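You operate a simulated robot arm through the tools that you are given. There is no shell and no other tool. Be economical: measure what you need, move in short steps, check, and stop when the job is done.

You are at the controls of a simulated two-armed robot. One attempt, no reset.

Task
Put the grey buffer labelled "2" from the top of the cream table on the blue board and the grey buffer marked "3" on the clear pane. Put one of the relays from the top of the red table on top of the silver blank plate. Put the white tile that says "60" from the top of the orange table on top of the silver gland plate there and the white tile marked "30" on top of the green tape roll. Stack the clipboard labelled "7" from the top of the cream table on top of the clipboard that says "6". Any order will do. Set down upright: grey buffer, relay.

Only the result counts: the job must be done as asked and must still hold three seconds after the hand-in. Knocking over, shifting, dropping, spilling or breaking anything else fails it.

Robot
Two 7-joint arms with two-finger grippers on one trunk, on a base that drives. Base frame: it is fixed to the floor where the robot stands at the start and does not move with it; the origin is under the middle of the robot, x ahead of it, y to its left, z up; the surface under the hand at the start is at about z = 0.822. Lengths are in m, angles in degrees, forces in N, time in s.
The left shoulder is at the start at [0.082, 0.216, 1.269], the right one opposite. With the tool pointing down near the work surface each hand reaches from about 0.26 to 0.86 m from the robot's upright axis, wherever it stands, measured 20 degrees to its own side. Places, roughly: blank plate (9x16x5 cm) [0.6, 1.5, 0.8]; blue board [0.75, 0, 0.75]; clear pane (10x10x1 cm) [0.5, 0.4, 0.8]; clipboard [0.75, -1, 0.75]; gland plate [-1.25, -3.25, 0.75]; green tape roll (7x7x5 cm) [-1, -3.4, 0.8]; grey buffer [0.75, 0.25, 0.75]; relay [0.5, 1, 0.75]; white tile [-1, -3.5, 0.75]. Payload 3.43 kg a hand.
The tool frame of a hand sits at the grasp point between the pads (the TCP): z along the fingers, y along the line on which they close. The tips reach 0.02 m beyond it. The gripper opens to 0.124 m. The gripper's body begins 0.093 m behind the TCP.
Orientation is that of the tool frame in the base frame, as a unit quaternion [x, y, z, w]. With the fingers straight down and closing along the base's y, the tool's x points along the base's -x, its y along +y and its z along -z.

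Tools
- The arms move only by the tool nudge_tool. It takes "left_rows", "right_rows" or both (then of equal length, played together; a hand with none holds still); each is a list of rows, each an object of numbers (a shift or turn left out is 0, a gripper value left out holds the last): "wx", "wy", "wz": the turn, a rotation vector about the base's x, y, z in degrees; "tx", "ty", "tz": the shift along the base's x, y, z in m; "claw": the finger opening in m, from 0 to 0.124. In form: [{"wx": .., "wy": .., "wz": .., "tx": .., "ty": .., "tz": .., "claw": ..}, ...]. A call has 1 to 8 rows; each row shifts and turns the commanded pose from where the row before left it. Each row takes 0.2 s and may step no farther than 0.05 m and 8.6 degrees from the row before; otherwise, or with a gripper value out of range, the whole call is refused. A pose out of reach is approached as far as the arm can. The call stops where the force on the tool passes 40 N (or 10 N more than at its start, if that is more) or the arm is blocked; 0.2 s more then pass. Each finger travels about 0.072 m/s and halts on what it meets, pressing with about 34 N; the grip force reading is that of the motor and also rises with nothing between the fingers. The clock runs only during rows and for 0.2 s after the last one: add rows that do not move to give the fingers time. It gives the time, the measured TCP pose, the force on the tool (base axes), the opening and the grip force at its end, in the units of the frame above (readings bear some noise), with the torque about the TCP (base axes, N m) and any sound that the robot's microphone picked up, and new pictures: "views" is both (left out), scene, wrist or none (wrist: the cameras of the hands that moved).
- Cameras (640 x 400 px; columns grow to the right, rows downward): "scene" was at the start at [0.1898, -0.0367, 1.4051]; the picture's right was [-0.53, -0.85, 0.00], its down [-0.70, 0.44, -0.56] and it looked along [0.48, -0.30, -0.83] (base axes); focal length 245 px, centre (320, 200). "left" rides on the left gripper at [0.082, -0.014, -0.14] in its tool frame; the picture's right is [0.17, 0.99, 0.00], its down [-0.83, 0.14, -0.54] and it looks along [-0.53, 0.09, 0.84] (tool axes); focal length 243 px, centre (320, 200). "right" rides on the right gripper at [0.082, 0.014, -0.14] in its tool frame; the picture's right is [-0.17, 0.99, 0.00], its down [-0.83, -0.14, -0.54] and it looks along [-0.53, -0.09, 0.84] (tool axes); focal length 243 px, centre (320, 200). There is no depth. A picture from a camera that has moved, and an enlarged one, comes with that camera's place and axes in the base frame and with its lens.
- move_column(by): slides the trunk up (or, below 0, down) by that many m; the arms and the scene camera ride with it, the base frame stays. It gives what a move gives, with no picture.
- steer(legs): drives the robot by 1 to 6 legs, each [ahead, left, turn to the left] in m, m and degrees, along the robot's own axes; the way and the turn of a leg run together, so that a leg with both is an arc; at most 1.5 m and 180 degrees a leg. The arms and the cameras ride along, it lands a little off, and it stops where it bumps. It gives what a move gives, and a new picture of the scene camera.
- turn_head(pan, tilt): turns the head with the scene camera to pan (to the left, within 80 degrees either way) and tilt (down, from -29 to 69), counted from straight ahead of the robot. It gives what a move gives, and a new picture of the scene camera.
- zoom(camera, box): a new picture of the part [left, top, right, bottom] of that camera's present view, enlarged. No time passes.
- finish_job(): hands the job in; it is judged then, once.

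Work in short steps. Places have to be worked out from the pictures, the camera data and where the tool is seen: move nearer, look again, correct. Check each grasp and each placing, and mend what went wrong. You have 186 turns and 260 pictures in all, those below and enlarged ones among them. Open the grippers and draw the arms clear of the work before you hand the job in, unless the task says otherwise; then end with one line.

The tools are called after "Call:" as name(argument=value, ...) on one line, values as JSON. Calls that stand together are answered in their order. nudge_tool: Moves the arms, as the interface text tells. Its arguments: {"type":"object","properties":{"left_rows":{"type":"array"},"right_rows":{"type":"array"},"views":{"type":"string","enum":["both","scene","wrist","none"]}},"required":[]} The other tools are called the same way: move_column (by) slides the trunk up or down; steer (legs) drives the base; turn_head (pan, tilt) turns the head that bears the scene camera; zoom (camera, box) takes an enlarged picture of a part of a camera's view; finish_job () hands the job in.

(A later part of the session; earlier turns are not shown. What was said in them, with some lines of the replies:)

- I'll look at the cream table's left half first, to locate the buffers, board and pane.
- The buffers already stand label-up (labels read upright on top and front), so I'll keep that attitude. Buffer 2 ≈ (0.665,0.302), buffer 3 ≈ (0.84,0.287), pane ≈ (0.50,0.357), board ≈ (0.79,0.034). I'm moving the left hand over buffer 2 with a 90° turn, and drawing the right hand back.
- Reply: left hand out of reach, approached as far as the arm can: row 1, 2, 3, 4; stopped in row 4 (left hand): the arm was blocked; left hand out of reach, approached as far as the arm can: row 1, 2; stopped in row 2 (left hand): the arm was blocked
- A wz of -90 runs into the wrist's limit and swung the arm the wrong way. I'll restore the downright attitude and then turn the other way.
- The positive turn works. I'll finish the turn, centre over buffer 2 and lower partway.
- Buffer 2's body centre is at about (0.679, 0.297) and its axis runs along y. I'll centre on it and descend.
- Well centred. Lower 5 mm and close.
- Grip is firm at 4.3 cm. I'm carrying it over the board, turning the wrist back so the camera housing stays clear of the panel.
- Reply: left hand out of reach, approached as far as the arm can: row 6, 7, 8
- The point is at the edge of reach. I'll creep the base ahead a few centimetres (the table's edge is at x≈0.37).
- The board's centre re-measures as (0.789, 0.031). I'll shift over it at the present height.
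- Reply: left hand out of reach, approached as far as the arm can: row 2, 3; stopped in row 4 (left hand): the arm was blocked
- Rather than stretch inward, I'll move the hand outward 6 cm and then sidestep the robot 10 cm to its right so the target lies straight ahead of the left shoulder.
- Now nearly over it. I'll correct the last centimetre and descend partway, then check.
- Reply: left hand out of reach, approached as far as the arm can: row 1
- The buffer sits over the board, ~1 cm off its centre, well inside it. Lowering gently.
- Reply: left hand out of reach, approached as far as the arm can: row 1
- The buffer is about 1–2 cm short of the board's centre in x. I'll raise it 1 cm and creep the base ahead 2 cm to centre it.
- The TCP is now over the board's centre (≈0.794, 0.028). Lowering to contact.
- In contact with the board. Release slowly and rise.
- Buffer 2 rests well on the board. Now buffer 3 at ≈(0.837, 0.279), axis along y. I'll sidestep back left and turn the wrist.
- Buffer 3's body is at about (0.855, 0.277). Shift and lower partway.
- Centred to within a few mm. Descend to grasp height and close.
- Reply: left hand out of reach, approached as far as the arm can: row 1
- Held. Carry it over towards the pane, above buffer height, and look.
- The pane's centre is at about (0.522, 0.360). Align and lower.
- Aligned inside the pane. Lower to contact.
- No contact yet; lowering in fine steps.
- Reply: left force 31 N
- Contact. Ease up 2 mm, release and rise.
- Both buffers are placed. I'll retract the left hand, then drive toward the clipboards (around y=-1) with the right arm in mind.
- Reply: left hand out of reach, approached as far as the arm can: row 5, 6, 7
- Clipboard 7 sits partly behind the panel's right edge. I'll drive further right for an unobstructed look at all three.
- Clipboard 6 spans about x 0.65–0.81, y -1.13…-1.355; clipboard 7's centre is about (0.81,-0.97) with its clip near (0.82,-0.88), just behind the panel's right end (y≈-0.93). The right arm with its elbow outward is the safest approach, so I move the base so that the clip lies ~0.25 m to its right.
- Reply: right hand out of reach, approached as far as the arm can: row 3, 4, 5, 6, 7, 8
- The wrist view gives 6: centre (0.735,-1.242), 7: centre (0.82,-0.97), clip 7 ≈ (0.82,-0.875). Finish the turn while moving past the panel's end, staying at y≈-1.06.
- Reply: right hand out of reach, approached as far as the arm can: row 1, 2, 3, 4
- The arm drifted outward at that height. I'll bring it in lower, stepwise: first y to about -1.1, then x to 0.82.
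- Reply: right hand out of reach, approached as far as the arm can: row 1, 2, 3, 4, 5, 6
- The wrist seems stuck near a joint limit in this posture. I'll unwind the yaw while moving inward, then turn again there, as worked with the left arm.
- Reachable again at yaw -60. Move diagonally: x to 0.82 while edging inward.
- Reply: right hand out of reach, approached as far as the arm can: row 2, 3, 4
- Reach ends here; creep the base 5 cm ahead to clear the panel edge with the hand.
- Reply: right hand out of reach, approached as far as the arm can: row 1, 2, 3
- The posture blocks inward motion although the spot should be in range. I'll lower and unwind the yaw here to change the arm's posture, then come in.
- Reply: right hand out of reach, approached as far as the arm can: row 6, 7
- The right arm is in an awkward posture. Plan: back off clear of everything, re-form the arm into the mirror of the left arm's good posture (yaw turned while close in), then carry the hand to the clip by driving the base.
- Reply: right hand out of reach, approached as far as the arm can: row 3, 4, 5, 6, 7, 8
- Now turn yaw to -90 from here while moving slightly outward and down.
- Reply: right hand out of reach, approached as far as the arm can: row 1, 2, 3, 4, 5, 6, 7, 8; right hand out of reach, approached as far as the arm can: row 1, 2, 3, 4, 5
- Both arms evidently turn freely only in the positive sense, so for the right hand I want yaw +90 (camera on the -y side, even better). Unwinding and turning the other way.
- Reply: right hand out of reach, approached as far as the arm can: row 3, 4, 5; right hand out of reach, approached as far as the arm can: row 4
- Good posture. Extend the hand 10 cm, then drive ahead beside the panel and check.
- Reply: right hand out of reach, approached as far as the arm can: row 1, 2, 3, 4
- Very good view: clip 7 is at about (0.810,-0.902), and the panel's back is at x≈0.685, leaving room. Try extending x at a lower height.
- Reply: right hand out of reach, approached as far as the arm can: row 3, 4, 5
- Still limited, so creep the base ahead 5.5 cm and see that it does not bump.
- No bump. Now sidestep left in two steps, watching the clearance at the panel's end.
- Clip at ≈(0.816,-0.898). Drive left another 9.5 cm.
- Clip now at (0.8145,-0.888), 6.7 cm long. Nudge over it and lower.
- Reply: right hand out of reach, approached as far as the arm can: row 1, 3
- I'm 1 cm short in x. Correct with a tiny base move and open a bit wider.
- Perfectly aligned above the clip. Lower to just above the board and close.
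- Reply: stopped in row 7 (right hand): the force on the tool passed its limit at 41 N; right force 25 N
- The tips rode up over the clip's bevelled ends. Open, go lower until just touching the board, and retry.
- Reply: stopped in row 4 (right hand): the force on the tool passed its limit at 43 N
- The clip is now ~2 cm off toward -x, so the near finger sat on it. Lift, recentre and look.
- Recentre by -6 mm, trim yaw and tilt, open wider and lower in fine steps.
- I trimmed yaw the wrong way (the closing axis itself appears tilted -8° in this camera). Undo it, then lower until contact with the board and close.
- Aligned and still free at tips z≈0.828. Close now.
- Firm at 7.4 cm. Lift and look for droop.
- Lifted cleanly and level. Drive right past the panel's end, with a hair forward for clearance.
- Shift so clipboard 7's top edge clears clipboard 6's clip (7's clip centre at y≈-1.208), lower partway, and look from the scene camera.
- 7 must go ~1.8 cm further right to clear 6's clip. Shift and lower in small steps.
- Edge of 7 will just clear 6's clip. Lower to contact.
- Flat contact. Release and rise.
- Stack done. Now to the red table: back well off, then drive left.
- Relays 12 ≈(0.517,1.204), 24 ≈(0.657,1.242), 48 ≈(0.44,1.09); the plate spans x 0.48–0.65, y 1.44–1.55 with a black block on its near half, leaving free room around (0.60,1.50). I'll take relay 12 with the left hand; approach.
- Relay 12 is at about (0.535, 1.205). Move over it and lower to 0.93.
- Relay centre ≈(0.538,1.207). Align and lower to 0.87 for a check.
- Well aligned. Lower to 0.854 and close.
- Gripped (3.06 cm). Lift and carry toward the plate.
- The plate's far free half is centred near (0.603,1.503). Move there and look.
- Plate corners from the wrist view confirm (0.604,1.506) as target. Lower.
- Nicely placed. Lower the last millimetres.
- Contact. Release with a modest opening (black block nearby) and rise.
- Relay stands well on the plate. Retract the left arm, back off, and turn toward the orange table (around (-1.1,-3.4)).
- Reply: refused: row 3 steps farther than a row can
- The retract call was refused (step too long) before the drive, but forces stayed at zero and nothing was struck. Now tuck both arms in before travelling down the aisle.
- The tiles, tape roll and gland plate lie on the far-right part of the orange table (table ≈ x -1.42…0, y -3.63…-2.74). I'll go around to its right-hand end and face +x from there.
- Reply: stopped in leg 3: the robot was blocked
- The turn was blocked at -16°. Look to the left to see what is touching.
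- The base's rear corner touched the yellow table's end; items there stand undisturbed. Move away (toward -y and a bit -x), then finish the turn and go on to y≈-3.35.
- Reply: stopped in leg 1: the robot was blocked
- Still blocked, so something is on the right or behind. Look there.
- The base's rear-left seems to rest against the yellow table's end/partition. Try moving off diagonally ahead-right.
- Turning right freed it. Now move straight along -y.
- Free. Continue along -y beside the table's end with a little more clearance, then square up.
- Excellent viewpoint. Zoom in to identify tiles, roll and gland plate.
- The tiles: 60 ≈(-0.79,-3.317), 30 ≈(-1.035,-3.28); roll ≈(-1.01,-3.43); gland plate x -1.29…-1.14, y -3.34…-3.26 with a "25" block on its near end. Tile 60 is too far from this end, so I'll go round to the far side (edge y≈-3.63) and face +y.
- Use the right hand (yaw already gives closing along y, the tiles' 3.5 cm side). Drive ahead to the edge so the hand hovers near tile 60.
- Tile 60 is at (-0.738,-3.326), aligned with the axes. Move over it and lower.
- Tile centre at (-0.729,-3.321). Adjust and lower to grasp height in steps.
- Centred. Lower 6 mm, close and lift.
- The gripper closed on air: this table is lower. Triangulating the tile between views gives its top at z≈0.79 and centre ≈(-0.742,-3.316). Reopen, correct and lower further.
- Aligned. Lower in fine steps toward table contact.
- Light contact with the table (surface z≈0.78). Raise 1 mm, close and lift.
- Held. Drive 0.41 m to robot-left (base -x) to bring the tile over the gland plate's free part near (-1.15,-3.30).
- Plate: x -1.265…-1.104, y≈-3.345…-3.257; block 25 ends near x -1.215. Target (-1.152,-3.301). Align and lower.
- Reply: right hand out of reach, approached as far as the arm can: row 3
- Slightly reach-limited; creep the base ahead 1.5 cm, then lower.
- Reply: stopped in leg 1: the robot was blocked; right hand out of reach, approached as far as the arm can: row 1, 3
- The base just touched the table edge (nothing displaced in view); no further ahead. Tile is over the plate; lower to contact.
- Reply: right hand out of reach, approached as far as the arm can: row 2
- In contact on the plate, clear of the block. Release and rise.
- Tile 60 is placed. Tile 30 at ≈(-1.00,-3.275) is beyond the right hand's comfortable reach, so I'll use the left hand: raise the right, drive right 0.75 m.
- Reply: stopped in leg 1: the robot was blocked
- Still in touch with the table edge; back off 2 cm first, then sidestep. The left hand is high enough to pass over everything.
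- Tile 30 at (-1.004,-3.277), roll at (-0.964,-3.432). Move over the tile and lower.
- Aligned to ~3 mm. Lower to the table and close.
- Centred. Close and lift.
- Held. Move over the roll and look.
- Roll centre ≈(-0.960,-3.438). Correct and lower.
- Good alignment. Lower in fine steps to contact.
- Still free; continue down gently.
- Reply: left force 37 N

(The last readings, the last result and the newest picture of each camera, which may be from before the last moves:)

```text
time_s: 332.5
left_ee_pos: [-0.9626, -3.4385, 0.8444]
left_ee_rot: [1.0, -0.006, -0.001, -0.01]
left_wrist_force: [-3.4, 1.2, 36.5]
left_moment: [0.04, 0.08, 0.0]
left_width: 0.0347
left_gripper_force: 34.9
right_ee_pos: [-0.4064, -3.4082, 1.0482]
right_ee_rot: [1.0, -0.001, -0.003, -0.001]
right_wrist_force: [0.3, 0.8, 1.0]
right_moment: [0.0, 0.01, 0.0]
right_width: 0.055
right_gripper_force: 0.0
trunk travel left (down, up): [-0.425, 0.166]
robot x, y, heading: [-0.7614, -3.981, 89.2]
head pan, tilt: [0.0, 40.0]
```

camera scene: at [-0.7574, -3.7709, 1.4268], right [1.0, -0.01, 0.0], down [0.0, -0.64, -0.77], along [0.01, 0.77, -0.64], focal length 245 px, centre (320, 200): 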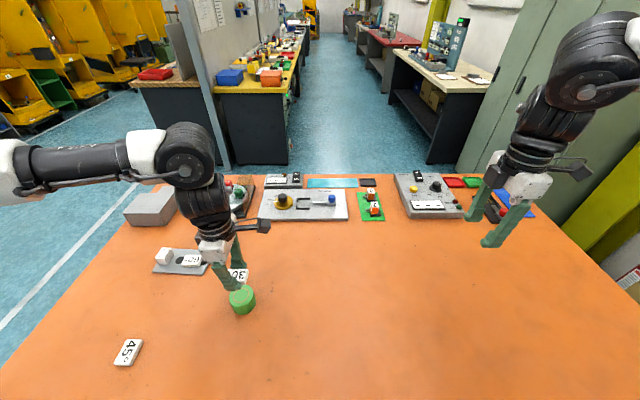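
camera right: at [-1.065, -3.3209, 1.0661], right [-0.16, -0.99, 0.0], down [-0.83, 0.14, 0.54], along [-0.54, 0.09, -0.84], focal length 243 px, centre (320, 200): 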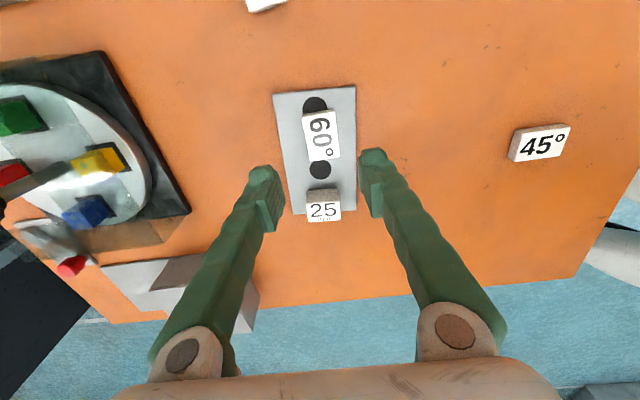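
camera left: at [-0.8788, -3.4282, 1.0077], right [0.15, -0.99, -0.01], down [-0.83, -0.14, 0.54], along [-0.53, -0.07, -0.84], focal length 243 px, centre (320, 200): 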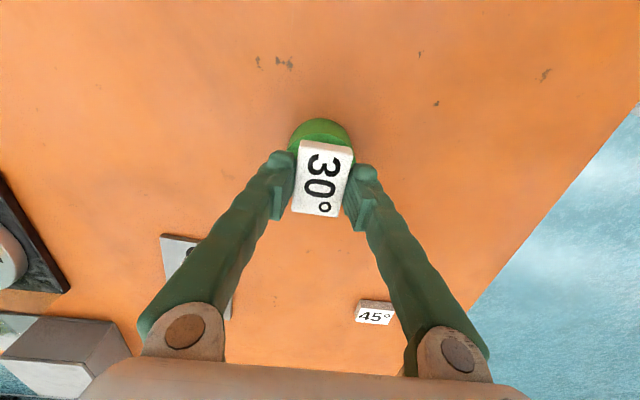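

Firm contact. Ease up 2 mm, release, rise.

Call:
nudge_tool(left_rows=[{"tz": 0.0025}, {"claw": 0.045}, {"claw": 0.06}, {}, {"tz": 0.03}, {"tz": 0.05}, {"tz": 0.05}, {}], views="wrist")

Call:
zoom(camera="scene", box=[130, 230, 310, 330])

```text
time_s: 334.3
left_ee_pos: [-0.9627, -3.4389, 0.9742]
left_ee_rot: [1.0, -0.006, -0.001, -0.006]
left_wrist_force: [0.3, 0.2, -0.3]
left_moment: [-0.04, 0.01, 0.0]
left_width: 0.0601
left_gripper_force: 0.0
right_ee_pos: [-0.4077, -3.4074, 1.0477]
right_ee_rot: [1.0, -0.001, -0.002, -0.002]
right_wrist_force: [-0.1, 0.2, -0.3]
right_moment: [-0.03, -0.04, -0.02]
right_width: 0.0553
right_gripper_force: 0.1
trunk travel left (down, up): [-0.425, 0.166]
robot x, y, heading: [-0.7617, -3.981, 89.7]
head pan, tilt: [0.0, 40.0]
camera left: at [-0.8814, -3.4276, 1.1149], right [0.15, -0.99, -0.01], down [-0.83, -0.13, 0.54], along [-0.53, -0.07, -0.84], focal length 243 px, centre (320, 200)
```

left: 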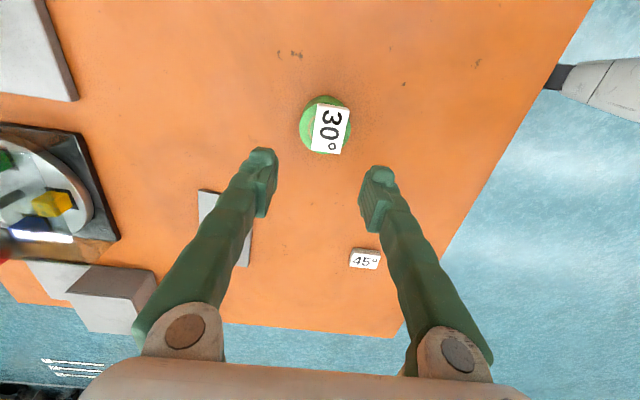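

```text
3.56 times, centred on (220, 280) of scene
camera zoom: at [-0.7578, -3.7709, 1.4268], right [1.0, -0.01, 0.0], down [0.0, -0.64, -0.77], along [0.01, 0.77, -0.64], focal length 872 px, centre (676, -84)
```

zoom: 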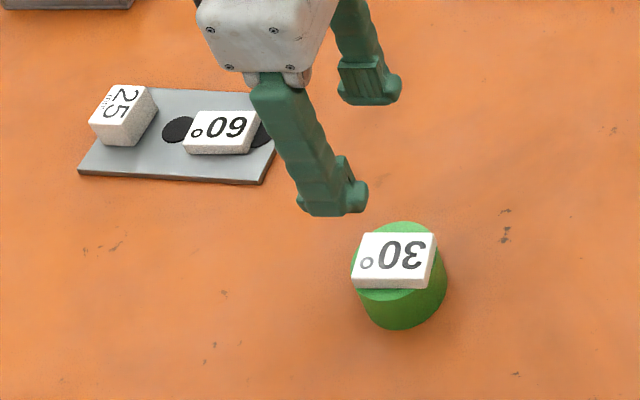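

Tile 30 rests on the roll. Draw back clear of the table and take a last look.

Call:
steer(legs=[[-0.4, 0, 0]])

Call:
zoom(camera="scene", box=[160, 140, 360, 265])

```text
time_s: 337.3
left_ee_pos: [-0.9652, -3.8366, 0.9753]
left_ee_rot: [1.0, -0.006, -0.002, -0.006]
left_wrist_force: [-0.1, 0.7, 0.4]
left_moment: [0.0, 0.01, -0.02]
left_width: 0.0599
left_gripper_force: 0.1
right_ee_pos: [-0.4088, -3.8051, 1.0461]
right_ee_rot: [1.0, 0.0, -0.002, -0.001]
right_wrist_force: [0.1, -0.1, 0.3]
right_moment: [-0.02, -0.01, 0.02]
right_width: 0.0553
right_gripper_force: 0.0
trunk travel left (down, up): [-0.425, 0.166]
robot x, y, heading: [-0.7623, -4.3804, 89.8]
head pan, tilt: [0.0, 40.0]
camera scene: at [-0.7605, -4.1693, 1.4268], right [1.0, -0.01, 0.0], down [0.0, -0.64, -0.77], along [0.0, 0.77, -0.64], focal length 245 px, centre (320, 200)
```

scene: 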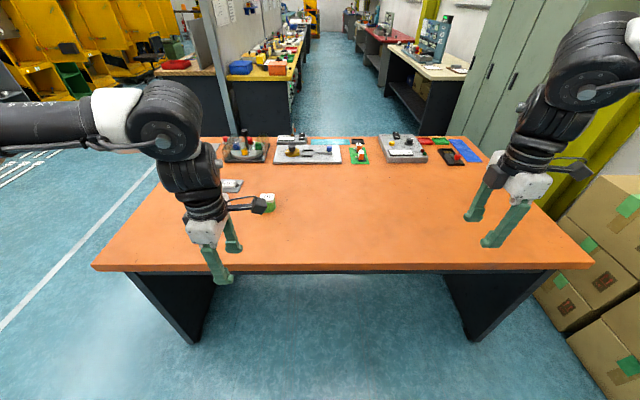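

```text
3.20 times, centred on (260, 202) of scene
camera zoom: at [-0.7605, -4.1693, 1.4268], right [1.0, -0.01, 0.0], down [0.0, -0.64, -0.77], along [0.0, 0.77, -0.64], focal length 784 px, centre (512, 192)
```

zoom: 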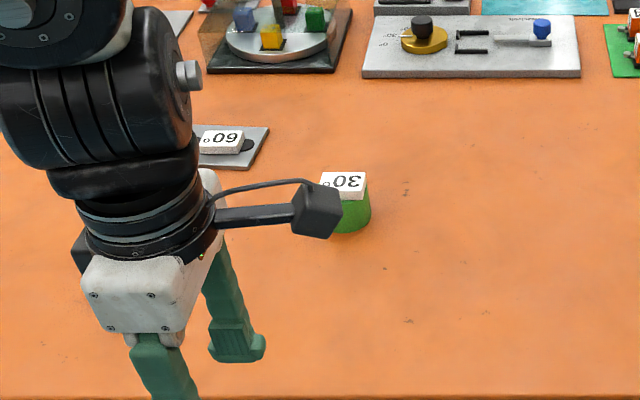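

All placements are standing as asked, both grippers are open, and the arms are clear of the work. Handing in.

Call:
finish_job()

```text
The job is handed in.
```

I handed the job in with all six placements made, each checked by camera after its release; I did not get the judge's result. Buffer 2 is on the blue board and buffer 3 on the clear pane. Relay 12 is on the blank plate, tile 60 on the gland plate, tile 30 on the tape roll, and clipboard 7 on clipboard 6, set about 7 cm along to clear its clip. The base lightly touched the ends of the yellow and orange tables while moving; nothing looked displaced.
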